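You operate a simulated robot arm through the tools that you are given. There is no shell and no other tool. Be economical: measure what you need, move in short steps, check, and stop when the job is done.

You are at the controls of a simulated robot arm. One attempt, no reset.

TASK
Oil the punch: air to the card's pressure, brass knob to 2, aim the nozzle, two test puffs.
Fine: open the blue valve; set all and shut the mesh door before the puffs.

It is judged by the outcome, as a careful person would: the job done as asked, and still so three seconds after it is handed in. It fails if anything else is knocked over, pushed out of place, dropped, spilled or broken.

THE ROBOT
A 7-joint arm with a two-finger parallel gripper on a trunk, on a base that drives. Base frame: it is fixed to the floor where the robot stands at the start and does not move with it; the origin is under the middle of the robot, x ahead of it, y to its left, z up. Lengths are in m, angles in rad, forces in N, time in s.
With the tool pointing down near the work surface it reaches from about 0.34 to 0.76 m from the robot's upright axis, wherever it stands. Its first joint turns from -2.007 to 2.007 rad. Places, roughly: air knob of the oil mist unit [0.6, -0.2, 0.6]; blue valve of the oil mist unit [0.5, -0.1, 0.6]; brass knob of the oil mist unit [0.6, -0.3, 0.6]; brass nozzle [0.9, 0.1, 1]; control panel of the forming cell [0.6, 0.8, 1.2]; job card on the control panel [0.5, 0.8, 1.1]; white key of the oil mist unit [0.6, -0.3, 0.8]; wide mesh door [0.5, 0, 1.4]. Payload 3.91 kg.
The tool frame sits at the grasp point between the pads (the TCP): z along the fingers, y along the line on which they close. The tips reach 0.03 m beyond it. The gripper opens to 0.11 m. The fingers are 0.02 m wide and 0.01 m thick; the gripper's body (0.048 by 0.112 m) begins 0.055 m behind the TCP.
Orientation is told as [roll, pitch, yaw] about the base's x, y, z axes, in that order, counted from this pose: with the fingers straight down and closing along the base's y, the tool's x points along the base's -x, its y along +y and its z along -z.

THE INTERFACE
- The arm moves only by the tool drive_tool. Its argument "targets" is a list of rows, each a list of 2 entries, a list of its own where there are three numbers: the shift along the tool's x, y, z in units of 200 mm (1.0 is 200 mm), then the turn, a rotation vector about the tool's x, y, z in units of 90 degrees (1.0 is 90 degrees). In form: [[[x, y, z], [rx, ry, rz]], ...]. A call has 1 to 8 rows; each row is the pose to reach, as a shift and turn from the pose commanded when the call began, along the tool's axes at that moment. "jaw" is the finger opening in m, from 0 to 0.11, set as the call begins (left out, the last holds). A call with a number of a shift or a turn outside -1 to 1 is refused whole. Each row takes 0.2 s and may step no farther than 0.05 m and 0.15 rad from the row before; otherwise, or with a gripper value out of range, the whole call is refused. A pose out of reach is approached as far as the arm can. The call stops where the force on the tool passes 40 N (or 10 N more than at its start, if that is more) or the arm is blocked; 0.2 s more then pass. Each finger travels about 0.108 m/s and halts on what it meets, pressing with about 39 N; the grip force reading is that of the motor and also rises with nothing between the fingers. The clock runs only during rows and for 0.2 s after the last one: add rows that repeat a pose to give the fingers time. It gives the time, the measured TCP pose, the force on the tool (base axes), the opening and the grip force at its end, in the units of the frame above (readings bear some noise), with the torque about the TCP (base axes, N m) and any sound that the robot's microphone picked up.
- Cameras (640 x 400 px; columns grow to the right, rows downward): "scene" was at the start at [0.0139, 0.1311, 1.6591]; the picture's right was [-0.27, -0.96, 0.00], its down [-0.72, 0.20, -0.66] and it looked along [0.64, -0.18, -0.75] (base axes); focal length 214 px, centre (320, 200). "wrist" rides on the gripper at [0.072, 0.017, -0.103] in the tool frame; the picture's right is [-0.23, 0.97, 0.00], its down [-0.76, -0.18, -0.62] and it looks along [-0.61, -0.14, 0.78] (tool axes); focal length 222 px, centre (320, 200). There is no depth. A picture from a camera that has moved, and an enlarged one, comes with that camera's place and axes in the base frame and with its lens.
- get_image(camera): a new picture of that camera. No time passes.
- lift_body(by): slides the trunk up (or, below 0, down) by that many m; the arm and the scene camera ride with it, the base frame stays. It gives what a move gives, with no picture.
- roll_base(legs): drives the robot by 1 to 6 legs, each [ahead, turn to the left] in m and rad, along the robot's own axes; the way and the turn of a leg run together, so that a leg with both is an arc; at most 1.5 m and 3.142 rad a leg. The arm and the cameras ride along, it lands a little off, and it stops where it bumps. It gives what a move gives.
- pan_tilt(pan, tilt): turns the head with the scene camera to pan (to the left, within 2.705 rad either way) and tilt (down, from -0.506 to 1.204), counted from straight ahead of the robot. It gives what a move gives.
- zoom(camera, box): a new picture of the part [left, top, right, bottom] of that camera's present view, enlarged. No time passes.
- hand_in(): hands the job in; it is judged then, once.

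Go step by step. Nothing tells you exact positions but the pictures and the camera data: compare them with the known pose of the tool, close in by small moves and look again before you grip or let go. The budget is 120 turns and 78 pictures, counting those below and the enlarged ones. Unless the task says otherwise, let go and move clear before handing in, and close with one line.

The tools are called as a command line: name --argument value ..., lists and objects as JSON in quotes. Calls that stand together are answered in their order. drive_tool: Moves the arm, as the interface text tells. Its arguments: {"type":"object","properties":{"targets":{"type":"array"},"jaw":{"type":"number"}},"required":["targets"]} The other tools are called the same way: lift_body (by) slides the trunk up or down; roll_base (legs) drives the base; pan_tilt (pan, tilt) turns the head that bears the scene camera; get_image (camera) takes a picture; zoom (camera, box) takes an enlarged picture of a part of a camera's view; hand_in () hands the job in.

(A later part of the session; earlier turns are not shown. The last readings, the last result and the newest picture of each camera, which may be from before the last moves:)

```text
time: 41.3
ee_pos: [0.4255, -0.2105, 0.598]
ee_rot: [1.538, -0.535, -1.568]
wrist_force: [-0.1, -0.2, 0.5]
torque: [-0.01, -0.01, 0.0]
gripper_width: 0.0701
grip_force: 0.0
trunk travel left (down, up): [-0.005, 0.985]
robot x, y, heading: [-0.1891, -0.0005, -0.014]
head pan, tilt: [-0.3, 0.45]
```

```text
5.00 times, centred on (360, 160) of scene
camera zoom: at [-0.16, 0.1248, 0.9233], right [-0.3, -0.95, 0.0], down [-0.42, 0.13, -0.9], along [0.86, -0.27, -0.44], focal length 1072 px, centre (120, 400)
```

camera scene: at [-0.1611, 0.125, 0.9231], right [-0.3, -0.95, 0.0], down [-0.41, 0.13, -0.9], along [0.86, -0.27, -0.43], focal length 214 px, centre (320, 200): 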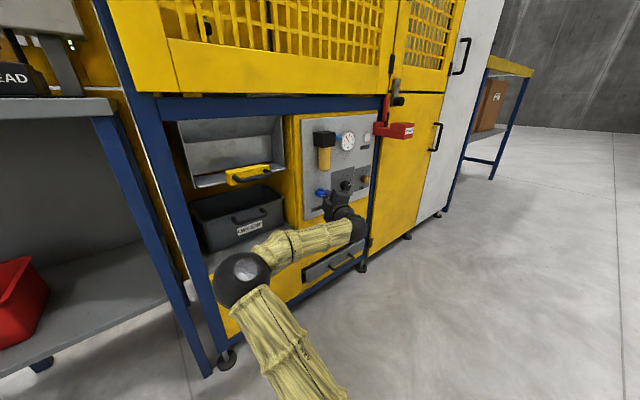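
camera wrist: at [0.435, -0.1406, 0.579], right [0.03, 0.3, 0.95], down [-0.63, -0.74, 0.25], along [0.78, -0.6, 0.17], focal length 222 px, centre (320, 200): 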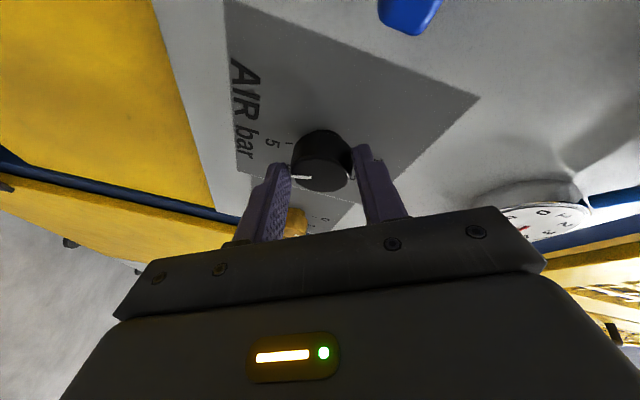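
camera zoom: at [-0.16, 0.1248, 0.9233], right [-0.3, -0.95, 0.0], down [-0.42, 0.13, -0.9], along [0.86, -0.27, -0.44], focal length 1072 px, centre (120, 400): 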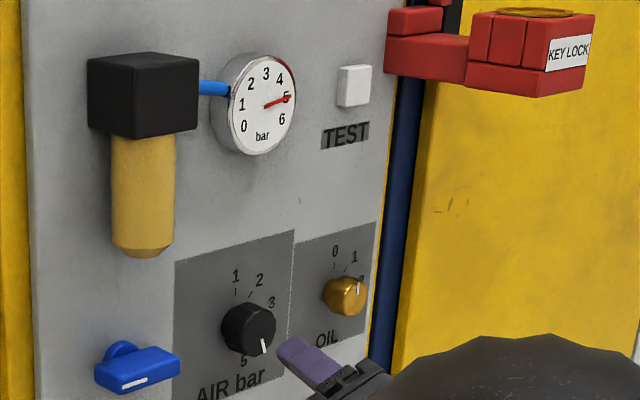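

The panel is yawed: points triangulate to air knob (0.567,-0.217), brass knob (0.617,-0.33,0.60), white key (0.625,-0.322,0.776), i.e. facing about 24° off. I'll square the tool to the panel (yaw +0.42) in front of the brass knob.

drive_tool --targets '[[[0, 0, 0], [0, 0, -0.083]], [[0, 0, 0], [0, 0, -0.166]], [[0, 0, 0], [0, 0, -0.249]], [[0, 0, 0], [0, 0, -0.332]], [[0, 0, 0], [0, 0, -0.415]], [[0, 0, 0], [0, 0, -0.498]], [[0, 0, 0], [0, 0, -0.58]], [[0, 0, 0], [0, 0, -0.66]]]' --jaw 0.06

drive_tool --targets '[[[0, -0.18, -0.05], [-0.05, 0, 0]], [[0, -0.36, -0.05], [-0.1, 0, 0]], [[0, -0.54, 0.1], [-0.16, 0, 0]], [[0, -0.7, 0.25], [-0.21, 0, 0]], [[0, -0.85, 0.4], [-0.267, 0, 0]]]'

get_image --camera "wrist"

get_image --camera "scene"

```text
time: 43.1
ee_pos: [0.4268, -0.2114, 0.6]
ee_rot: [-0.178, -1.542, 0.166]
wrist_force: [0.0, -1.0, 0.6]
torque: [0.02, -0.01, 0.01]
gripper_width: 0.0598
grip_force: 0.2
trunk travel left (down, up): [-0.005, 0.985]
robot x, y, heading: [-0.1855, 0.0009, -0.008]
head pan, tilt: [-0.3, 0.45]
```

```text
time: 44.3
ee_pos: [0.5064, -0.3852, 0.5971]
ee_rot: [0.33, -1.545, 0.075]
wrist_force: [-0.2, 0.5, 1.9]
torque: [-0.06, 0.08, -0.07]
gripper_width: 0.0599
grip_force: 0.1
trunk travel left (down, up): [-0.005, 0.985]
robot x, y, heading: [-0.1874, 0.0029, -0.004]
head pan, tilt: [-0.3, 0.45]
```

```text
41 pictures are left
camera wrist: at [0.4033, -0.4094, 0.5276], right [-0.38, 0.9, 0.24], down [-0.48, -0.41, 0.78], along [0.79, 0.18, 0.59], focal length 222 px, centre (320, 200)
```

wrist: 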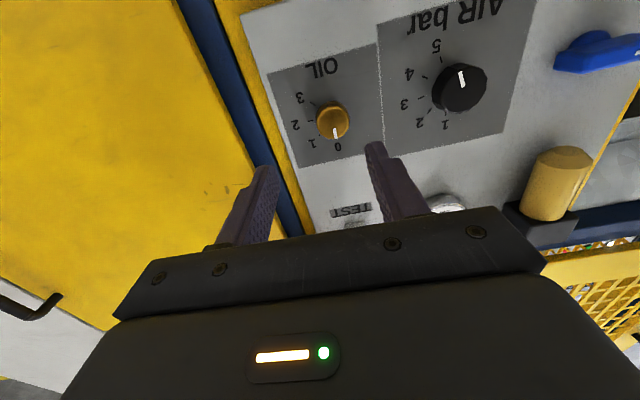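

```text
40 pictures are left
camera scene: at [-0.1609, 0.1254, 0.9235], right [-0.3, -0.95, 0.0], down [-0.41, 0.13, -0.9], along [0.86, -0.27, -0.43], focal length 214 px, centre (320, 200)
```

scene: 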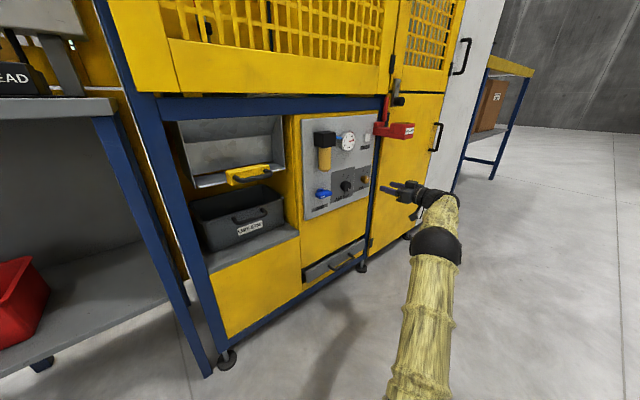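

Knob sits ~11 mm left of the tool axis. Shift, pre-turn the wrist -45°, and approach.

drive_tool --targets '[[[-0.01, 0.055, 0], [0, 0, -0.09]], [[-0.01, 0.055, 0], [0, 0, -0.18]], [[-0.01, 0.055, 0], [0, 0, -0.27]], [[-0.01, 0.055, 0.1], [0, 0, -0.36]], [[-0.01, 0.055, 0.2], [0, 0, -0.45]], [[-0.01, 0.055, 0.3], [0, 0, -0.5]], [[-0.01, 0.055, 0.4], [0, 0, -0.5]]]'

get_image --camera "wrist"

```text
time: 45.9
ee_pos: [0.5755, -0.3404, 0.5969]
ee_rot: [-1.534, -0.793, 1.947]
wrist_force: [-0.6, -0.2, -0.2]
torque: [0.0, 0.01, -0.03]
gripper_width: 0.06
grip_force: 0.1
trunk travel left (down, up): [-0.005, 0.985]
robot x, y, heading: [-0.1884, 0.0017, -0.001]
head pan, tilt: [-0.3, 0.45]
```

```text
39 pictures are left
camera wrist: at [0.4944, -0.4172, 0.5359], right [-0.35, 0.78, -0.52], down [-0.72, 0.14, 0.68], along [0.6, 0.61, 0.51], focal length 222 px, centre (320, 200)
```

wrist: 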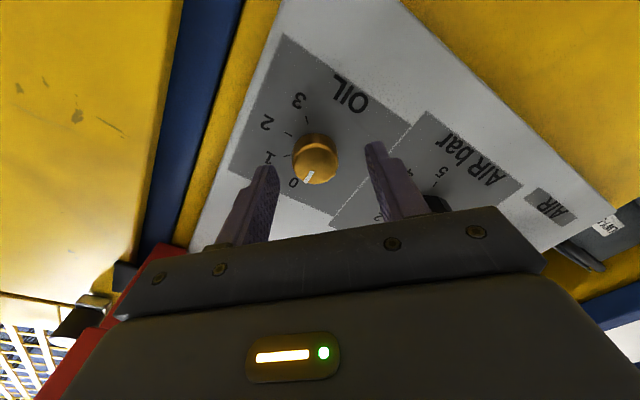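

drive_tool --targets '[[[-0.014, -0.014, 0.075], [0, 0, 0]], [[-0.014, -0.014, 0.14], [0, 0, 0]]]'

get_image --camera "wrist"

```text
time: 46.5
ee_pos: [0.6007, -0.3313, 0.5994]
ee_rot: [-1.531, -0.795, 1.947]
wrist_force: [-3.1, -1.1, -2.5]
torque: [0.08, -0.03, -0.07]
gripper_width: 0.0586
grip_force: 0.0
trunk travel left (down, up): [-0.005, 0.985]
robot x, y, heading: [-0.1857, 0.0013, -0.004]
head pan, tilt: [-0.3, 0.45]
```

```text
38 pictures are left
camera wrist: at [0.5197, -0.4081, 0.538], right [-0.35, 0.78, -0.52], down [-0.71, 0.14, 0.69], along [0.61, 0.61, 0.51], focal length 222 px, centre (320, 200)
```

wrist: 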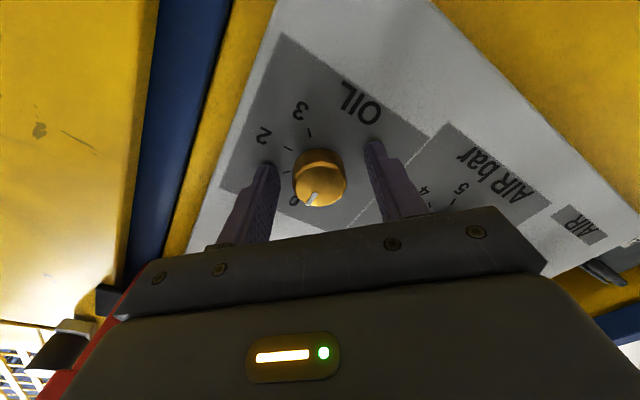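

drive_tool --targets '[[[0, 0, -0.02], [0, 0, 0]]]'

drive_tool --targets '[[[0, 0, 0], [0, 0, 0]], [[0, 0, 0], [0, 0, 0]], [[0, 0, 0], [0, 0, 0]], [[0, 0, 0], [0, 0, 0.08]], [[0, 0, 0], [0, 0, 0.16]], [[0, 0, 0], [0, 0, 0.24]], [[0, 0, 0], [0, 0, 0.32]], [[0, 0, 0], [0, 0, 0.4]]]' --jaw 0

drive_tool --targets '[[[0, 0, 0], [0, 0, 0.09]], [[0, 0, 0], [0, 0, 0.18]], [[0, 0, 0], [0, 0, 0.27]], [[0, 0, 0], [0, 0, 0.36]], [[0, 0, 0], [0, 0, 0.45]], [[0, 0, 0], [0, 0, 0.53]]]'

get_image --camera "wrist"

```text
time: 46.9
ee_pos: [0.597, -0.3321, 0.6006]
ee_rot: [-1.532, -0.794, 1.948]
wrist_force: [0.0, 0.8, -0.2]
torque: [0.0, -0.03, 0.01]
gripper_width: 0.0603
grip_force: 0.1
trunk travel left (down, up): [-0.005, 0.985]
robot x, y, heading: [-0.186, -0.0003, -0.009]
head pan, tilt: [-0.3, 0.45]
```

```text
time: 48.7
ee_pos: [0.5968, -0.3326, 0.6004]
ee_rot: [-1.38, -1.423, 1.784]
wrist_force: [17.6, -10.2, 3.4]
torque: [0.41, -1.09, -1.14]
gripper_width: 0.0341
grip_force: 44.7
trunk travel left (down, up): [-0.005, 0.985]
robot x, y, heading: [-0.1864, 0.0026, -0.004]
head pan, tilt: [-0.3, 0.45]
```

```text
time: 50.1
ee_pos: [0.5974, -0.3321, 0.5994]
ee_rot: [1.526, -0.883, -1.13]
wrist_force: [8.2, -8.7, 2.8]
torque: [0.18, -0.42, -1.22]
gripper_width: 0.0336
grip_force: 44.7
trunk travel left (down, up): [-0.005, 0.985]
robot x, y, heading: [-0.1839, -0.0015, -0.013]
head pan, tilt: [-0.3, 0.45]
```

```text
37 pictures are left
camera wrist: at [0.4778, -0.3193, 0.5577], right [-0.22, 0.57, 0.79], down [-0.32, -0.81, 0.49], along [0.92, -0.14, 0.36], focal length 222 px, centre (320, 200)
```

wrist: 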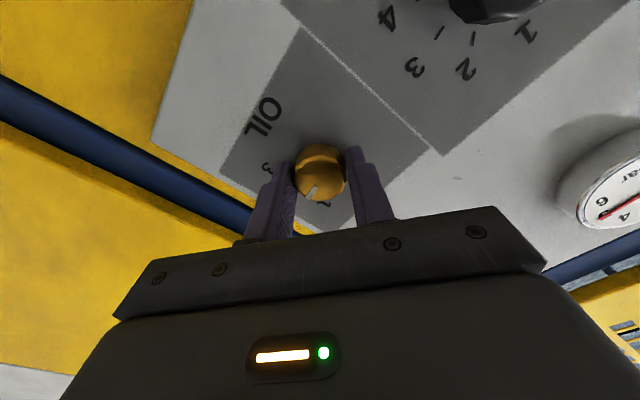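

drive_tool --targets '[[[0, 0, 0], [0, 0, 0.065]], [[0, 0, 0], [0, 0, 0.065]]]'

drive_tool --targets '[[[0, 0, 0], [0, 0, 0]], [[0, 0, 0], [0, 0, 0]], [[0, 0, -0.15], [0, 0, 0]], [[0, 0, -0.35], [0, 0, 0]], [[0, 0, -0.55], [0, 0, 0]]]' --jaw 0.06

get_image --camera "wrist"

zoom --camera "scene" --box '[335, 120, 385, 200]'

```text
time: 50.7
ee_pos: [0.5964, -0.3326, 0.6016]
ee_rot: [1.531, -0.781, -1.137]
wrist_force: [4.1, -12.1, 0.7]
torque: [-0.01, -0.02, 0.45]
gripper_width: 0.0334
grip_force: 44.5
trunk travel left (down, up): [-0.005, 0.985]
robot x, y, heading: [-0.1881, 0.0009, -0.008]
head pan, tilt: [-0.3, 0.45]
```

```text
time: 51.9
ee_pos: [0.4964, -0.3761, 0.6037]
ee_rot: [1.533, -0.782, -1.137]
wrist_force: [0.3, 0.2, -1.2]
torque: [-0.01, -0.02, -0.01]
gripper_width: 0.06
grip_force: 0.1
trunk travel left (down, up): [-0.005, 0.985]
robot x, y, heading: [-0.1873, -0.0004, -0.009]
head pan, tilt: [-0.3, 0.45]
```

```text
36 pictures are left
camera wrist: at [0.3755, -0.3588, 0.5676], right [-0.19, 0.49, 0.85], down [-0.3, -0.85, 0.43], along [0.94, -0.17, 0.31], focal length 222 px, centre (320, 200)
```

wrist: 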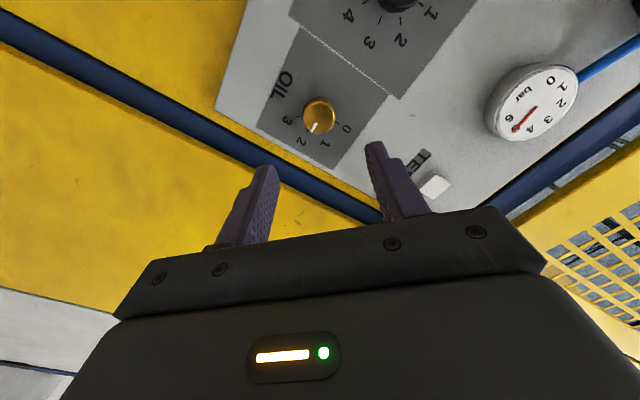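

```text
5.00 times, centred on (360, 160) of scene
camera zoom: at [-0.1601, 0.1247, 0.9233], right [-0.3, -0.95, 0.0], down [-0.42, 0.13, -0.9], along [0.86, -0.27, -0.44], focal length 1072 px, centre (120, 400)
```

zoom: 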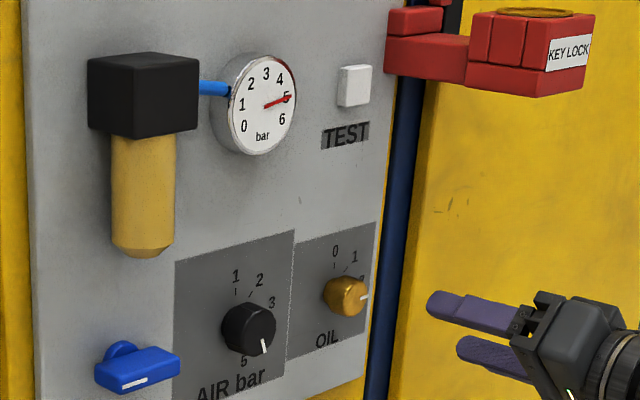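

zoom --camera "wrist" --box '[270, 80, 370, 155]'

```text
5.33 times, centred on (320, 118) of wrist
camera zoom: at [0.3755, -0.3588, 0.5676], right [-0.19, 0.49, 0.85], down [-0.3, -0.85, 0.43], along [0.94, -0.17, 0.31], focal length 1185 px, centre (320, 640)
```

zoom: 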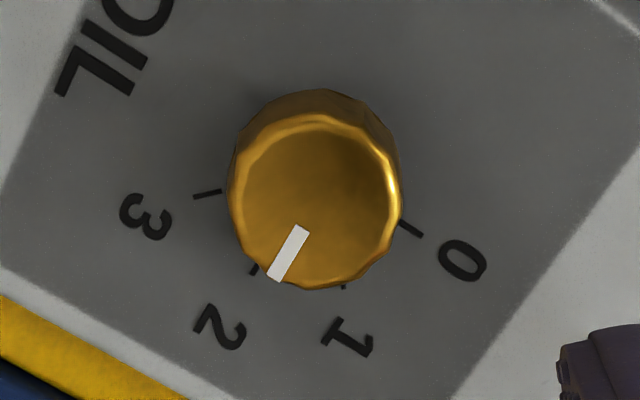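

Oil reads 2, gauge 5 bar. Next the door: unwind wrist, back off, raise the trunk, and look at the door and handle.

drive_tool --targets '[[[0, 0, -0.1], [0, 0, -0.09]], [[0, 0, -0.2], [0, 0, -0.18]], [[0, 0, -0.3], [0, 0, -0.27]], [[0, 0, -0.4], [0, 0, -0.36]], [[0, 0, -0.4], [0, 0, -0.45]], [[0, 0, -0.4], [0, 0, -0.5]]]'

roll_base --legs '[[-0.35, 0], [0, 0.42]]'

lift_body --by 0.4

lift_body --by 0.3

pan_tilt --pan 0 --tilt 0.45

get_image --camera "scene"

```text
time: 53.3
ee_pos: [0.4209, -0.4062, 0.6055]
ee_rot: [-0.03, -1.543, 0.434]
wrist_force: [0.4, -0.6, 0.1]
torque: [0.01, -0.01, 0.01]
gripper_width: 0.0597
grip_force: 0.1
trunk travel left (down, up): [-0.005, 0.985]
robot x, y, heading: [-0.1873, -0.001, -0.007]
head pan, tilt: [-0.3, 0.45]
```

```text
time: 57.6
ee_pos: [0.194, -0.1186, 0.6074]
ee_rot: [0.062, -1.544, 0.765]
wrist_force: [-0.1, 0.2, 0.9]
torque: [0.02, 0.03, 0.01]
gripper_width: 0.06
grip_force: 0.0
trunk travel left (down, up): [-0.005, 0.985]
robot x, y, heading: [-0.5304, 0.0026, 0.416]
head pan, tilt: [-0.3, 0.45]
```

```text
time: 61.4
ee_pos: [0.1941, -0.1185, 1.0072]
ee_rot: [0.061, -1.543, 0.764]
wrist_force: [0.6, 0.8, 0.7]
torque: [0.01, 0.03, 0.02]
gripper_width: 0.0602
grip_force: 0.2
trunk travel left (down, up): [-0.405, 0.585]
robot x, y, heading: [-0.5273, 0.0036, 0.414]
head pan, tilt: [-0.3, 0.45]
```

```text
time: 64.4
ee_pos: [0.1957, -0.1192, 1.3074]
ee_rot: [0.062, -1.543, 0.764]
wrist_force: [0.4, 0.1, -0.8]
torque: [-0.02, 0.03, 0.0]
gripper_width: 0.06
grip_force: 0.1
trunk travel left (down, up): [-0.705, 0.285]
robot x, y, heading: [-0.5304, 0.0029, 0.41]
head pan, tilt: [-0.3, 0.45]
```

```text
time: 65.2
ee_pos: [0.1946, -0.1183, 1.3066]
ee_rot: [0.061, -1.542, 0.766]
wrist_force: [0.0, -0.5, 0.3]
torque: [0.0, -0.01, 0.0]
gripper_width: 0.0599
grip_force: 0.1
trunk travel left (down, up): [-0.705, 0.285]
robot x, y, heading: [-0.526, 0.0052, 0.414]
head pan, tilt: [0.0, 0.45]
```

```text
33 pictures are left
camera scene: at [-0.5617, 0.1558, 1.6234], right [0.4, -0.92, 0.0], down [-0.4, -0.17, -0.9], along [0.82, 0.36, -0.44], focal length 214 px, centre (320, 200)
```

scene: 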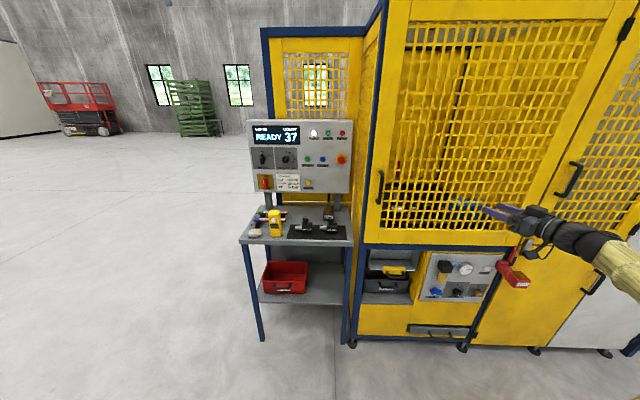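

zoom --camera "scene" --box '[350, 110, 540, 260]'

zoom --camera "scene" --box '[480, 0, 640, 300]'

```text
2.67 times, centred on (445, 185) of scene
camera zoom: at [-0.5617, 0.1558, 1.6234], right [0.4, -0.92, 0.0], down [-0.4, -0.17, -0.9], along [0.82, 0.36, -0.44], focal length 572 px, centre (-13, 240)
```

zoom: 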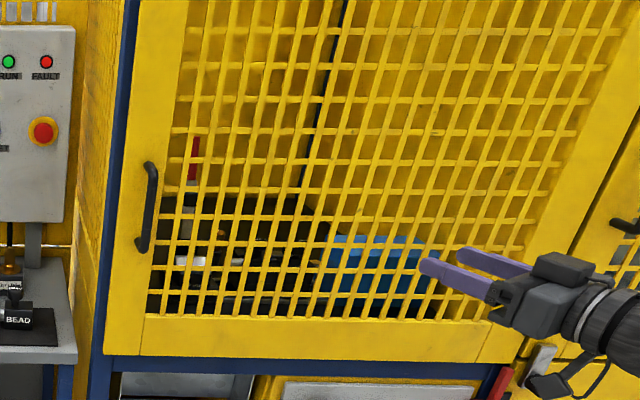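

```text
1.33 times, centred on (560, 150) of scene
camera zoom: at [-0.5617, 0.1558, 1.6234], right [0.4, -0.92, 0.0], down [-0.4, -0.17, -0.9], along [0.82, 0.36, -0.44], focal length 286 px, centre (0, 267)
```

zoom: 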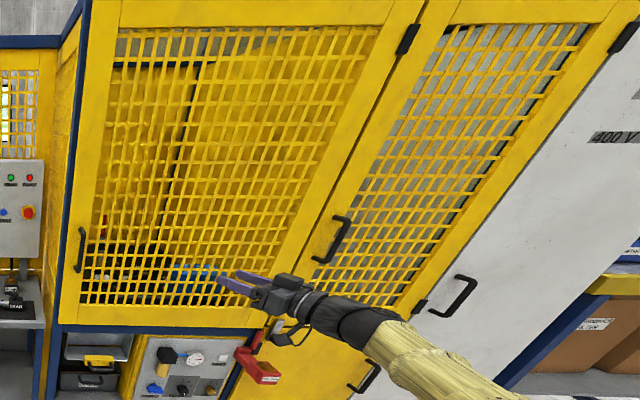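

Door handle triangulates to (0.369, 0.273, 1.25), hinges at the right edge. I move the tool in front of the handle, squared to the door.

drive_tool --targets '[[[0.05, 0.15, 0.067], [0.045, 0, 0]], [[0.1, 0.3, 0.133], [0.09, 0, 0]], [[0.15, 0.45, 0.2], [0.135, 0, 0]], [[0.2, 0.6, 0.267], [0.18, 0, 0]], [[0.25, 0.75, 0.333], [0.225, 0, 0]], [[0.285, 0.9, 0.4], [0.267, 0, 0]]]' --jaw 0.07

drive_tool --targets '[[[0, 0.2, 0], [0, 0, 0]], [[0, 0.4, 0], [0, 0, 0]], [[0, 0.46, 0], [0, 0, 0]]]'

roll_base --legs '[[0.2, 0]]'

get_image --camera "wrist"

get_image --camera "scene"

```text
time: 66.6
ee_pos: [0.1163, 0.0642, 1.2473]
ee_rot: [-0.373, -1.544, 0.778]
wrist_force: [-0.5, -0.1, 0.2]
torque: [0.02, -0.02, -0.07]
gripper_width: 0.0701
grip_force: 0.1
trunk travel left (down, up): [-0.705, 0.285]
robot x, y, heading: [-0.5276, 0.0021, 0.419]
head pan, tilt: [0.0, 0.45]
```

```text
time: 67.4
ee_pos: [0.079, 0.1448, 1.2457]
ee_rot: [-0.345, -1.545, 0.751]
wrist_force: [-0.9, -0.7, 0.0]
torque: [0.0, 0.02, -0.03]
gripper_width: 0.07
grip_force: 0.1
trunk travel left (down, up): [-0.705, 0.285]
robot x, y, heading: [-0.5321, 0.0058, 0.415]
head pan, tilt: [0.0, 0.45]
```

```text
time: 69.2
ee_pos: [0.2626, 0.222, 1.2461]
ee_rot: [-0.349, -1.543, 0.752]
wrist_force: [0.8, -0.3, -0.4]
torque: [-0.02, -0.02, -0.01]
gripper_width: 0.07
grip_force: 0.1
trunk travel left (down, up): [-0.705, 0.285]
robot x, y, heading: [-0.345, 0.0843, 0.41]
head pan, tilt: [0.0, 0.45]
```

```text
30 pictures are left
camera wrist: at [0.1599, 0.1966, 1.1759], right [-0.38, 0.9, 0.22], down [-0.49, -0.39, 0.78], along [0.79, 0.19, 0.59], focal length 222 px, centre (320, 200)
```

wrist: 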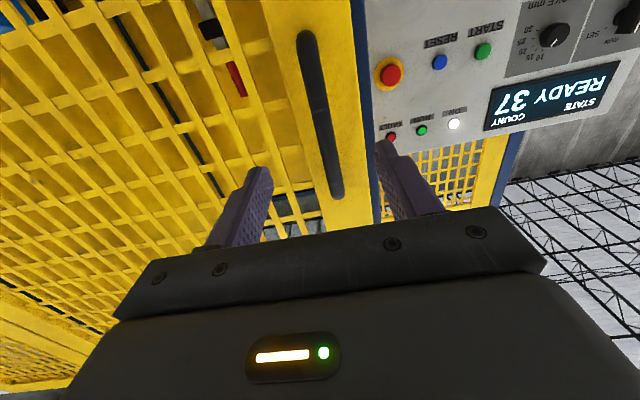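

```text
29 pictures are left
camera scene: at [-0.3778, 0.2362, 1.6233], right [0.4, -0.92, 0.0], down [-0.4, -0.17, -0.9], along [0.83, 0.36, -0.44], focal length 214 px, centre (320, 200)
```

scene: 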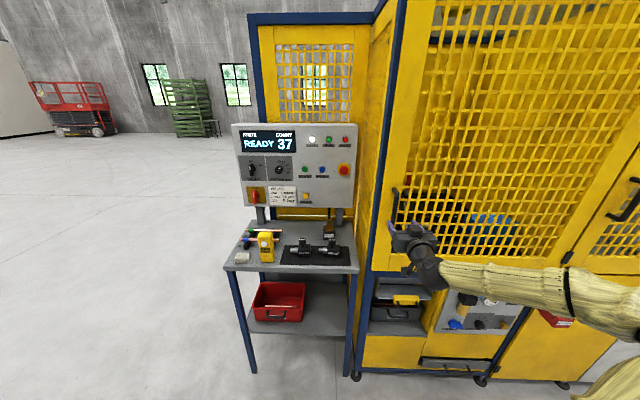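

drive_tool --targets '[[[0, 0, 0.2], [0, 0, 0]], [[0, 0, 0.4], [0, 0, 0]], [[0, 0, 0.52], [0, 0, 0]]]'

get_image --camera "wrist"

```text
time: 70.0
ee_pos: [0.3535, 0.2643, 1.2413]
ee_rot: [-0.315, -1.542, 0.715]
wrist_force: [-19.9, -5.3, -4.0]
torque: [0.14, -0.02, -0.83]
gripper_width: 0.069
grip_force: 0.0
trunk travel left (down, up): [-0.705, 0.285]
robot x, y, heading: [-0.3495, 0.0848, 0.409]
head pan, tilt: [0.0, 0.45]
```

```text
28 pictures are left
camera wrist: at [0.2505, 0.2383, 1.1712], right [-0.38, 0.9, 0.22], down [-0.49, -0.39, 0.78], along [0.79, 0.19, 0.59], focal length 222 px, centre (320, 200)
```

wrist: 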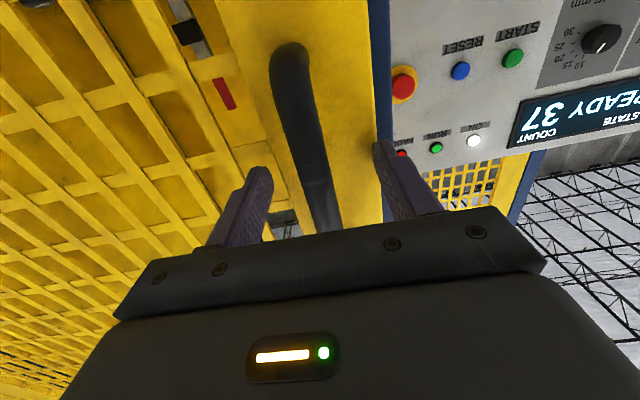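

Bar is between the fingers. Back off slightly, grip, and pull along the hinge arc.

drive_tool --targets '[[[0, 0, -0.04], [0, 0, 0]], [[0, 0, -0.04], [0, 0, 0]]]'

drive_tool --targets '[[[0, 0, 0], [0, 0, 0]], [[0, 0, 0], [0, 0, 0]], [[0, -0.012, -0.1575], [-0.0267, 0, 0]], [[0, -0.03, -0.315], [-0.0535, 0, 0]], [[0, -0.055, -0.471], [-0.08, 0, 0]], [[0, -0.0865, -0.627], [-0.107, 0, 0]], [[0, -0.124, -0.782], [-0.134, 0, 0]], [[0, -0.166, -0.928], [-0.159, 0, 0]]]' --jaw 0.0

get_image --camera "scene"

```text
time: 70.6
ee_pos: [0.3504, 0.2617, 1.242]
ee_rot: [-0.366, -1.545, 0.768]
wrist_force: [0.8, -0.2, 0.0]
torque: [0.01, -0.03, 0.02]
gripper_width: 0.0699
grip_force: 0.1
trunk travel left (down, up): [-0.705, 0.285]
robot x, y, heading: [-0.3462, 0.0845, 0.41]
head pan, tilt: [0.0, 0.45]
```

```text
time: 72.0
ee_pos: [0.2408, 0.2004, 1.2431]
ee_rot: [-0.059, -1.527, 0.635]
wrist_force: [-4.8, 7.1, -8.9]
torque: [-0.15, 0.51, -0.25]
gripper_width: 0.0153
grip_force: 45.1
trunk travel left (down, up): [-0.705, 0.285]
robot x, y, heading: [-0.3458, 0.0793, 0.411]
head pan, tilt: [0.0, 0.45]
stopped in row 7: the force on the tool passed its limit at 42 N (the readings are from after the stop); the commanded pose is now the measured one
```

```text
27 pictures are left
camera scene: at [-0.3796, 0.236, 1.6236], right [0.4, -0.92, 0.0], down [-0.4, -0.17, -0.9], along [0.83, 0.36, -0.43], focal length 214 px, centre (320, 200)
```

scene: 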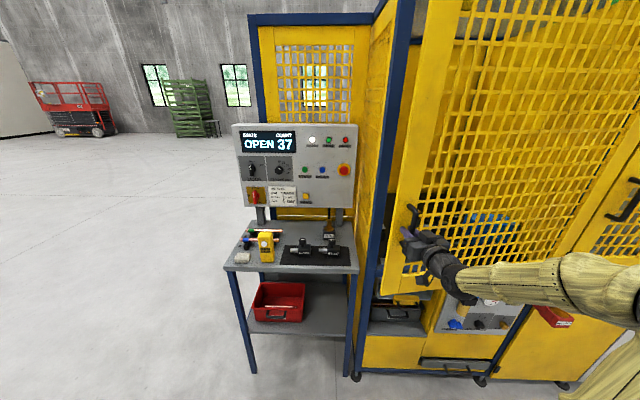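

The door swings (display: OPEN). Continue pulling along the arc.

drive_tool --targets '[[[0, -0.012, -0.1575], [-0.0267, 0, 0]], [[0, -0.03, -0.315], [-0.0535, 0, 0]], [[0, -0.055, -0.471], [-0.08, 0, 0]], [[0, -0.0865, -0.627], [-0.107, 0, 0]], [[0, -0.124, -0.782], [-0.134, 0, 0]], [[0, -0.166, -0.928], [-0.159, 0, 0]]]'

```text
time: 72.7
ee_pos: [0.1845, 0.1575, 1.2436]
ee_rot: [-0.003, -1.525, 0.679]
wrist_force: [-5.9, 5.3, -11.0]
torque: [-0.2, 0.19, -0.26]
gripper_width: 0.0156
grip_force: 44.9
trunk travel left (down, up): [-0.705, 0.285]
robot x, y, heading: [-0.3446, 0.0848, 0.41]
head pan, tilt: [0.0, 0.45]
stopped in row 3: the force on the tool passed its limit at 42 N (the readings are from after the stop); the commanded pose is now the measured one
```

drive_tool --targets '[[[0, -0.006, -0.079], [-0.0134, 0, 0]], [[0, -0.012, -0.1575], [-0.0267, 0, 0]], [[0, -0.02, -0.236], [-0.04, 0, 0]], [[0, -0.03, -0.315], [-0.0535, 0, 0]], [[0, -0.042, -0.393], [-0.067, 0, 0]], [[0, -0.055, -0.471], [-0.08, 0, 0]], [[0, -0.07, -0.549], [-0.093, 0, 0]], [[0, -0.0865, -0.627], [-0.107, 0, 0]]]'

get_image --camera "scene"

```text
time: 74.2
ee_pos: [0.1115, 0.0885, 1.25]
ee_rot: [0.133, -1.523, 0.678]
wrist_force: [-6.8, 5.3, -7.4]
torque: [-0.14, -0.54, 0.19]
gripper_width: 0.0158
grip_force: 45.3
trunk travel left (down, up): [-0.705, 0.285]
robot x, y, heading: [-0.3469, 0.0825, 0.412]
head pan, tilt: [0.0, 0.45]
stopped in row 7: the force on the tool passed its limit at 41 N (the readings are from after the stop); the commanded pose is now the measured one
```

```text
26 pictures are left
camera scene: at [-0.3806, 0.2362, 1.6239], right [0.4, -0.92, 0.0], down [-0.4, -0.17, -0.9], along [0.83, 0.36, -0.43], focal length 214 px, centre (320, 200)
```

scene: 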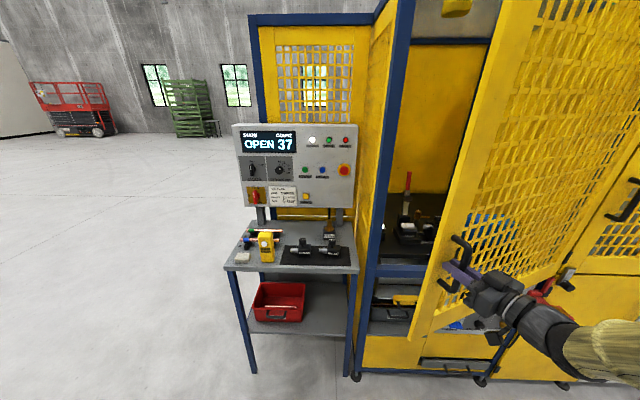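

drive_tool --targets '[[[0, -0.001, -0.084], [-0.0143, 0, 0]], [[0, -0.004, -0.168], [-0.0286, 0, 0]], [[0, -0.0085, -0.252], [-0.043, 0, 0]], [[0, -0.015, -0.336], [-0.0573, 0, 0]], [[0, -0.0235, -0.42], [-0.0716, 0, 0]], [[0, -0.034, -0.503], [-0.086, 0, 0]], [[0, -0.046, -0.587], [-0.1003, 0, 0]], [[0, -0.06, -0.67], [-0.1146, 0, 0]]]'

drive_tool --targets '[[[0, -0.001, -0.084], [-0.0143, 0, 0]], [[0, -0.004, -0.168], [-0.0286, 0, 0]], [[0, -0.0085, -0.252], [-0.043, 0, 0]], [[0, -0.015, -0.336], [-0.0573, 0, 0]], [[0, -0.0235, -0.42], [-0.0716, 0, 0]], [[0, -0.034, -0.503], [-0.086, 0, 0]], [[0, -0.046, -0.587], [-0.1003, 0, 0]], [[0, -0.06, -0.67], [-0.1146, 0, 0]]]'

get_image --camera "scene"

```text
time: 76.0
ee_pos: [0.0319, -0.0184, 1.2535]
ee_rot: [0.336, -1.521, 0.652]
wrist_force: [-2.6, 1.7, -30.8]
torque: [-0.47, -0.77, -0.09]
gripper_width: 0.0157
grip_force: 44.9
trunk travel left (down, up): [-0.705, 0.285]
robot x, y, heading: [-0.3461, 0.0848, 0.408]
head pan, tilt: [0.0, 0.45]
```

```text
time: 77.8
ee_pos: [-0.0289, -0.1401, 1.2597]
ee_rot: [0.544, -1.519, 0.622]
wrist_force: [11.1, -4.8, -32.0]
torque: [-0.09, -0.95, 0.06]
gripper_width: 0.0162
grip_force: 45.1
trunk travel left (down, up): [-0.705, 0.285]
robot x, y, heading: [-0.3471, 0.0835, 0.409]
head pan, tilt: [0.0, 0.45]
```

```text
25 pictures are left
camera scene: at [-0.3753, 0.2325, 1.6237], right [0.4, -0.92, 0.0], down [-0.4, -0.17, -0.9], along [0.82, 0.36, -0.44], focal length 214 px, centre (320, 200)
```

scene: 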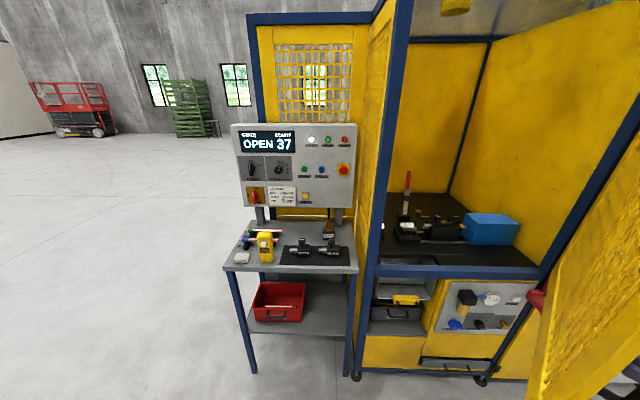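

drive_tool --targets '[[[0.03, -0.001, -0.084], [-0.0143, 0, 0]], [[0.04, -0.004, -0.168], [-0.0286, 0, 0]], [[0.045, -0.0085, -0.252], [-0.043, 0, 0]], [[0.05, -0.015, -0.336], [-0.0573, 0, 0]], [[0.055, -0.0235, -0.42], [-0.0716, 0, 0]], [[0.06, -0.034, -0.503], [-0.086, 0, 0]], [[0.065, -0.046, -0.587], [-0.1003, 0, 0]], [[0.07, -0.06, -0.67], [-0.1146, 0, 0]]]'

drive_tool --targets '[[[0.005, -0.001, -0.084], [-0.0143, 0, 0]], [[0.01, -0.004, -0.168], [-0.0286, 0, 0]], [[0.015, -0.0085, -0.252], [-0.043, 0, 0]], [[0.02, -0.015, -0.336], [-0.0573, 0, 0]], [[0.025, -0.0235, -0.42], [-0.0716, 0, 0]], [[0.03, -0.034, -0.503], [-0.086, 0, 0]], [[0.035, -0.046, -0.587], [-0.1003, 0, 0]], [[0.04, -0.06, -0.67], [-0.1146, 0, 0]]]'

drive_tool --targets '[[[0.005, -0.001, -0.084], [-0.0143, 0, 0]], [[0.01, -0.004, -0.168], [-0.0286, 0, 0]], [[0.015, -0.0085, -0.252], [-0.043, 0, 0]], [[0.02, -0.015, -0.336], [-0.0573, 0, 0]], [[0.025, -0.0235, -0.42], [-0.0716, 0, 0]], [[0.03, -0.034, -0.503], [-0.086, 0, 0]], [[0.035, -0.046, -0.587], [-0.1003, 0, 0]], [[0.04, -0.06, -0.67], [-0.1146, 0, 0]]]'

```text
time: 78.3
ee_pos: [-0.0378, -0.1596, 1.258]
ee_rot: [0.279, -1.534, 0.919]
wrist_force: [13.4, -4.4, 4.8]
torque: [0.19, -0.97, -0.1]
gripper_width: 0.0159
grip_force: 45.5
trunk travel left (down, up): [-0.705, 0.285]
robot x, y, heading: [-0.3451, 0.0865, 0.413]
head pan, tilt: [0.0, 0.45]
stopped in row 2: the force on the tool passed its limit at 46 N (the readings are from after the stop); the commanded pose is now the measured one
```

```text
time: 79.1
ee_pos: [-0.0466, -0.1897, 1.2491]
ee_rot: [0.303, -1.538, 0.963]
wrist_force: [-17.6, 5.3, 14.2]
torque: [0.28, -0.58, -0.29]
gripper_width: 0.0158
grip_force: 45.4
out of reach, approached as far as the arm can: row 2, 3
trunk travel left (down, up): [-0.705, 0.285]
robot x, y, heading: [-0.3444, 0.0846, 0.412]
head pan, tilt: [0.0, 0.45]
stopped in row 3: the force on the tool passed its limit at 61 N (the readings are from after the stop); the commanded pose is now the measured one
```

```text
time: 79.4
ee_pos: [-0.0471, -0.1899, 1.2485]
ee_rot: [0.32, -1.54, 0.958]
wrist_force: [-18.9, 5.2, 12.9]
torque: [-0.57, -0.32, 0.02]
gripper_width: 0.0158
grip_force: 45.0
out of reach, approached as far as the arm can: row 1
trunk travel left (down, up): [-0.705, 0.285]
robot x, y, heading: [-0.3466, 0.0847, 0.41]
head pan, tilt: [0.0, 0.45]
stopped in row 1: the force on the tool passed its limit at 49 N (the readings are from after the stop); the commanded pose is now the measured one
```

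Arm is at its near limit with the door about 50° open. Release the handle, back out, then I'll push the door wider from its inner side.

drive_tool --targets '[[[0, 0, 0], [0, 0, 0]], [[0, 0, 0], [0, 0, 0]], [[0, 0, -0.15], [0, 0, 0]], [[0, 0, -0.3], [0, 0, 0]], [[0, 0, -0.45], [0, 0, 0]]]' --jaw 0.08

```text
time: 80.6
ee_pos: [-0.0223, -0.2388, 1.2274]
ee_rot: [0.385, -1.541, 0.892]
wrist_force: [-21.0, 4.0, 5.6]
torque: [0.34, 0.01, 0.49]
gripper_width: 0.091
grip_force: 11.1
out of reach, approached as far as the arm can: row 3, 4, 5
trunk travel left (down, up): [-0.705, 0.285]
robot x, y, heading: [-0.3491, 0.0857, 0.411]
head pan, tilt: [0.0, 0.45]
```

get_image --camera "wrist"

```text
24 pictures are left
camera wrist: at [-0.069, -0.333, 1.1576], right [-0.93, 0.29, 0.24], down [0.0, -0.63, 0.78], along [0.37, 0.72, 0.58], focal length 222 px, centre (320, 200)
```

wrist: 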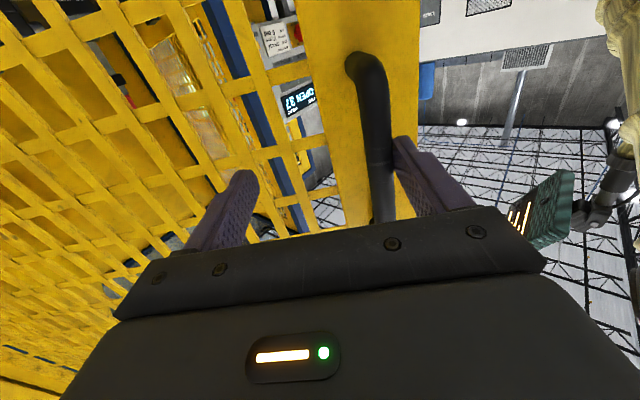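

roll_base --legs '[[-0.1, 0]]'

get_image --camera "wrist"

```text
time: 81.8
ee_pos: [-0.1105, -0.2783, 1.2269]
ee_rot: [0.411, -1.539, 0.862]
wrist_force: [0.4, -0.3, 0.2]
torque: [-0.02, -0.01, 0.02]
gripper_width: 0.0802
grip_force: 0.1
trunk travel left (down, up): [-0.705, 0.285]
robot x, y, heading: [-0.4398, 0.0407, 0.41]
head pan, tilt: [0.0, 0.45]
```

```text
23 pictures are left
camera wrist: at [-0.1577, -0.3731, 1.1564], right [-0.93, 0.29, 0.24], down [0.0, -0.63, 0.78], along [0.38, 0.72, 0.58], focal length 222 px, centre (320, 200)
```

wrist: 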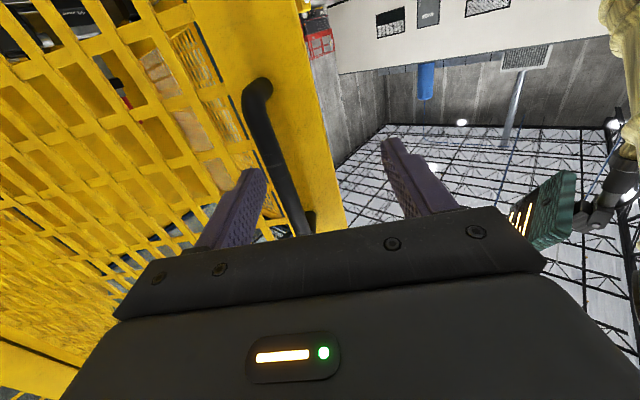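

roll_base --legs '[[0, -0.25], [-0.25, 0]]'

get_image --camera "scene"

```text
time: 85.0
ee_pos: [-0.442, -0.3878, 1.2277]
ee_rot: [0.419, -1.538, 0.611]
wrist_force: [-0.2, 0.6, 0.4]
torque: [0.0, -0.01, 0.01]
gripper_width: 0.0799
grip_force: 0.2
trunk travel left (down, up): [-0.705, 0.285]
robot x, y, heading: [-0.6867, -0.0007, 0.17]
head pan, tilt: [0.0, 0.45]
```

```text
22 pictures are left
camera scene: at [-0.6809, 0.1569, 1.6234], right [0.17, -0.99, 0.0], down [-0.43, -0.07, -0.9], along [0.89, 0.15, -0.43], focal length 214 px, centre (320, 200)
```

scene: 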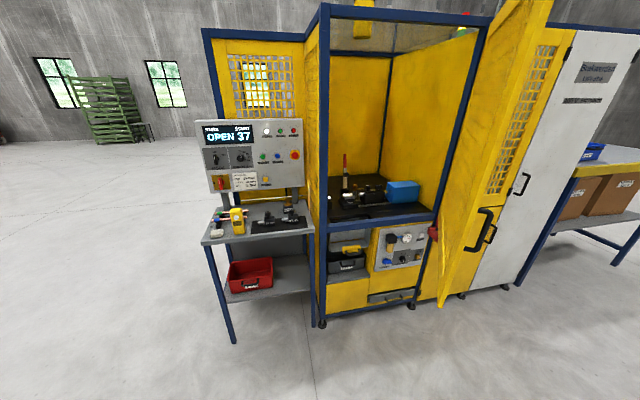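

zoom --camera "scene" --box '[320, 140, 450, 225]'

```text
4.71 times, centred on (385, 182) of scene
camera zoom: at [-0.6809, 0.1569, 1.6234], right [0.17, -0.99, 0.0], down [-0.43, -0.07, -0.9], along [0.89, 0.15, -0.43], focal length 1009 px, centre (14, 282)
```

zoom: 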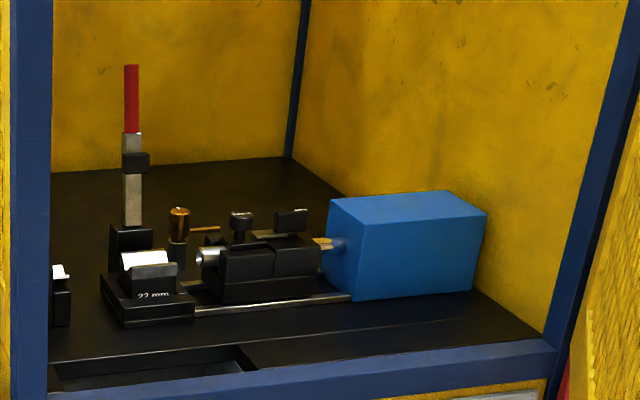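

Interior view: brass swivel nozzle on a post behind the punch, pointing right; punch tip faces the 22 mm die. I first need the door wider: reconfigure the arm straight ahead with closed fingers.

roll_base --legs '[[-0.2, 0]]'

drive_tool --targets '[[[0, -0.04, 0.2], [0.0912, 0, 0]], [[0, -0.08, 0.4], [0.1824, 0, 0]], [[0, -0.12, 0.6], [0.2736, 0, 0]], [[0, -0.16, 0.8], [0.3648, 0, 0]], [[0, -0.21, 1.0], [0.456, 0, 0]]]' --jaw 0.0

drive_tool --targets '[[[0, 0.11, 0.2], [0.0915, 0, 0]], [[0, 0.22, 0.4], [0.0915, 0, 0]], [[0, 0.33, 0.6], [0.0915, 0, 0]], [[0, 0.44, 0.8], [0.0915, 0, 0]], [[0, 0.55, 1.0], [0.0915, 0, 0]]]'

get_image --camera "scene"

```text
time: 86.7
ee_pos: [-0.6392, -0.421, 1.2262]
ee_rot: [0.415, -1.54, 0.613]
wrist_force: [0.0, 0.3, 0.2]
torque: [0.0, -0.01, -0.04]
gripper_width: 0.08
grip_force: 0.1
trunk travel left (down, up): [-0.705, 0.285]
robot x, y, heading: [-0.8776, -0.0331, 0.167]
head pan, tilt: [0.0, 0.45]
```

```text
time: 87.9
ee_pos: [-0.4978, -0.2721, 1.2212]
ee_rot: [-0.303, -1.538, 0.618]
wrist_force: [0.6, 0.6, 0.0]
torque: [0.0, 0.01, -0.03]
gripper_width: 0.0001
grip_force: 37.4
trunk travel left (down, up): [-0.705, 0.285]
robot x, y, heading: [-0.8806, -0.0292, 0.167]
head pan, tilt: [0.0, 0.45]
```

```text
time: 89.1
ee_pos: [-0.3453, -0.1053, 1.2119]
ee_rot: [-0.45, -1.537, 0.621]
wrist_force: [0.6, 0.2, 0.4]
torque: [-0.01, 0.01, 0.0]
gripper_width: 0.0003
grip_force: 37.6
trunk travel left (down, up): [-0.705, 0.285]
robot x, y, heading: [-0.8811, -0.034, 0.167]
head pan, tilt: [0.0, 0.45]
```

```text
20 pictures are left
camera scene: at [-0.876, 0.1243, 1.6233], right [0.17, -0.99, 0.0], down [-0.43, -0.07, -0.9], along [0.89, 0.15, -0.44], focal length 214 px, centre (320, 200)
```

scene: 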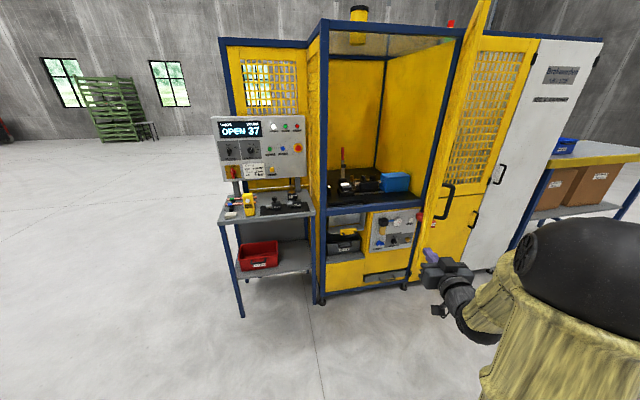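

drive_tool --targets '[[[0, 0.14, 0.17], [0, 0, 0]], [[0, 0.28, 0.34], [0, 0, 0]], [[0, 0.42, 0.51], [0, 0, 0]], [[0, 0.56, 0.68], [0, 0, 0]], [[0, 0.7, 0.85], [0, 0, 0]], [[0, 0.8, 1.0], [0, 0, 0]]]'

roll_base --legs '[[0.25, 0], [0, -0.45]]'

get_image --camera "scene"

```text
time: 90.5
ee_pos: [-0.1748, 0.0893, 1.2026]
ee_rot: [-0.422, -1.538, 0.595]
wrist_force: [-0.4, 0.1, 0.1]
torque: [0.04, 0.02, -0.02]
gripper_width: 0.0001
grip_force: 38.3
trunk travel left (down, up): [-0.705, 0.285]
robot x, y, heading: [-0.8803, -0.0321, 0.171]
head pan, tilt: [0.0, 0.45]
```

```text
time: 94.4
ee_pos: [0.0584, -0.1816, 1.2025]
ee_rot: [-0.433, -1.538, 0.165]
wrist_force: [0.5, 0.1, -0.8]
torque: [0.0, 0.0, -0.01]
gripper_width: 0.0
grip_force: 37.5
trunk travel left (down, up): [-0.705, 0.285]
robot x, y, heading: [-0.6314, 0.0095, -0.275]
head pan, tilt: [0.0, 0.45]
```

```text
19 pictures are left
camera scene: at [-0.5615, 0.149, 1.6234], right [-0.27, -0.96, 0.0], down [-0.42, 0.12, -0.9], along [0.87, -0.24, -0.44], focal length 214 px, centre (320, 200)
```

scene: 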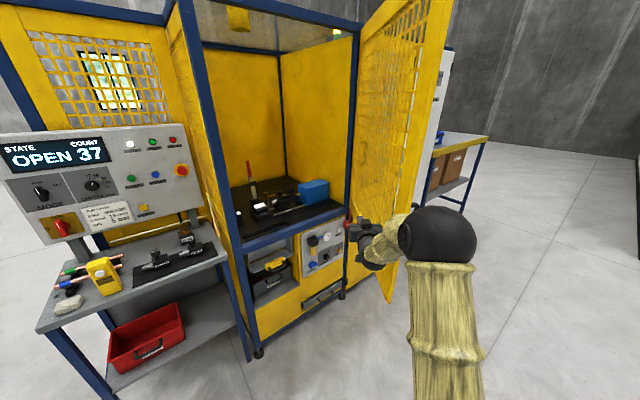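

roll_base --legs '[[0.1, -0.1], [0.08, -0.35]]'

get_image --camera "scene"

```text
time: 97.1
ee_pos: [0.0684, -0.5377, 1.2044]
ee_rot: [-0.427, -1.537, -0.295]
wrist_force: [-0.1, -0.3, -0.5]
torque: [0.0, 0.03, 0.03]
gripper_width: 0.0
grip_force: 37.9
trunk travel left (down, up): [-0.705, 0.285]
robot x, y, heading: [-0.4708, -0.0583, -0.726]
head pan, tilt: [0.0, 0.45]
```

```text
18 pictures are left
camera scene: at [-0.3446, 0.0301, 1.6234], right [-0.66, -0.75, 0.0], down [-0.33, 0.29, -0.9], along [0.67, -0.6, -0.44], focal length 214 px, centre (320, 200)
```

scene: 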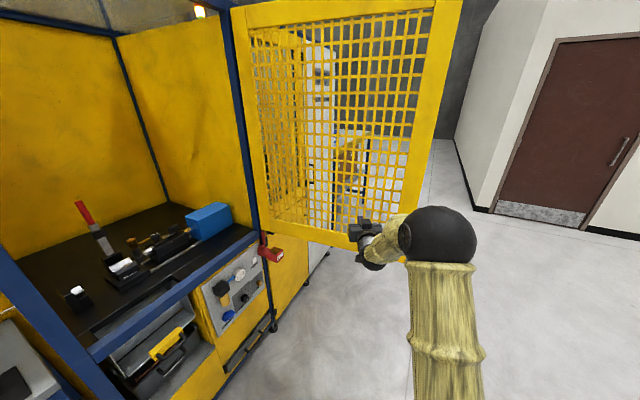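

Door is wide enough (~80–85°). Look at the nozzle and punch from here.

zoom --camera "scene" --box '[50, 190, 240, 310]'

```text
3.33 times, centred on (145, 250) of scene
camera zoom: at [-0.3446, 0.0301, 1.6234], right [-0.66, -0.75, 0.0], down [-0.33, 0.29, -0.9], along [0.67, -0.6, -0.44], focal length 715 px, centre (903, 33)
```

zoom: 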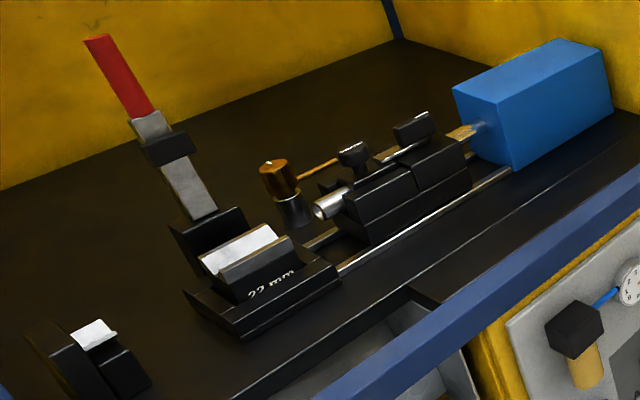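

Triangulated: nozzle axis (0.85, 0.146), top z≈1.02; spout now points right along the slide to (0.88, 0.08); punch tip at (0.766, 0.106, 0.98) – straight out toward the operator. So the nozzle must turn ~80° clockwise (from above). I swing away from the door, raise, and tilt the tool 45° down.

roll_base --legs '[[0, 0.97]]'

lift_body --by 0.2

drive_tool --targets '[[[0, 0, -0.1], [0, 0.09, 0]], [[0, 0, -0.2], [0, 0.18, 0]], [[0, 0, -0.3], [0, 0.27, 0]], [[0, 0, -0.4], [0, 0.36, 0]], [[0, 0, -0.5], [0, 0.44, 0]], [[0, 0, -0.5], [0, 0.52, 0]]]' --jaw 0.07

pan_tilt --pan 0 --tilt 0.6

get_image --camera "scene"

```text
time: 101.0
ee_pos: [0.2265, 0.1114, 1.2035]
ee_rot: [-0.437, -1.536, 0.683]
wrist_force: [0.3, 0.5, 0.2]
torque: [0.01, 0.0, 0.01]
gripper_width: 0.0002
grip_force: 37.7
trunk travel left (down, up): [-0.705, 0.285]
robot x, y, heading: [-0.4671, -0.0594, 0.244]
head pan, tilt: [0.0, 0.45]
```

```text
time: 103.2
ee_pos: [0.2279, 0.1101, 1.4028]
ee_rot: [-0.433, -1.535, 0.681]
wrist_force: [1.3, -0.7, 0.3]
torque: [-0.02, -0.03, -0.01]
gripper_width: 0.0001
grip_force: 37.3
trunk travel left (down, up): [-0.905, 0.085]
robot x, y, heading: [-0.47, -0.0634, 0.241]
head pan, tilt: [0.0, 0.45]
```

```text
time: 104.6
ee_pos: [0.1302, 0.0879, 1.4063]
ee_rot: [-0.019, -0.72, 0.26]
wrist_force: [0.7, -0.4, -0.4]
torque: [0.01, -0.01, 0.06]
gripper_width: 0.07
grip_force: 0.0
trunk travel left (down, up): [-0.905, 0.085]
robot x, y, heading: [-0.4694, -0.0598, 0.249]
head pan, tilt: [0.0, 0.45]
```

```text
time: 105.3
ee_pos: [0.1292, 0.0867, 1.407]
ee_rot: [-0.02, -0.725, 0.259]
wrist_force: [0.4, 0.1, 0.2]
torque: [-0.01, -0.01, 0.02]
gripper_width: 0.0699
grip_force: 0.0
trunk travel left (down, up): [-0.905, 0.085]
robot x, y, heading: [-0.4705, -0.0621, 0.241]
head pan, tilt: [0.0, 0.6]
```

```text
16 pictures are left
camera scene: at [-0.4799, 0.0926, 1.8099], right [0.24, -0.97, 0.0], down [-0.55, -0.14, -0.83], along [0.8, 0.2, -0.56], focal length 214 px, centre (320, 200)
```

scene: 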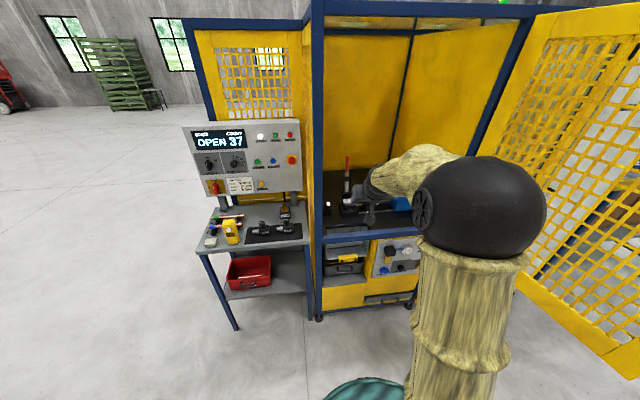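

roll_base --legs '[[0, -0.29], [0.47, 0], [0, 0.29]]'

drive_tool --targets '[[[0, 0, 0], [-0.0617, 0, -0.0697]], [[0, 0, 0], [-0.1235, 0, -0.1395]], [[0, 0, 0], [-0.185, 0, -0.209]], [[0, 0, 0], [-0.247, 0, -0.279]], [[0, 0, 0], [-0.3087, 0, -0.3487]], [[0, 0, 0], [-0.37, 0, -0.4185]], [[0, 0, 0], [-0.432, 0, -0.488]], [[0, 0, 0], [-0.494, 0, -0.558]]]'

```text
time: 111.1
ee_pos: [0.6075, 0.0457, 1.406]
ee_rot: [-0.019, -0.723, 0.237]
wrist_force: [0.6, -0.5, 0.3]
torque: [-0.01, 0.04, -0.03]
gripper_width: 0.0699
grip_force: 0.0
trunk travel left (down, up): [-0.905, 0.085]
robot x, y, heading: [0.0068, -0.0885, 0.225]
head pan, tilt: [0.0, 0.6]
```

```text
time: 112.9
ee_pos: [0.6084, 0.045, 1.4057]
ee_rot: [-0.004, -0.711, 1.4]
wrist_force: [-0.2, -0.4, -0.8]
torque: [0.01, 0.0, 0.01]
gripper_width: 0.07
grip_force: 0.1
trunk travel left (down, up): [-0.905, 0.085]
robot x, y, heading: [0.0067, -0.0893, 0.222]
head pan, tilt: [0.0, 0.6]
```

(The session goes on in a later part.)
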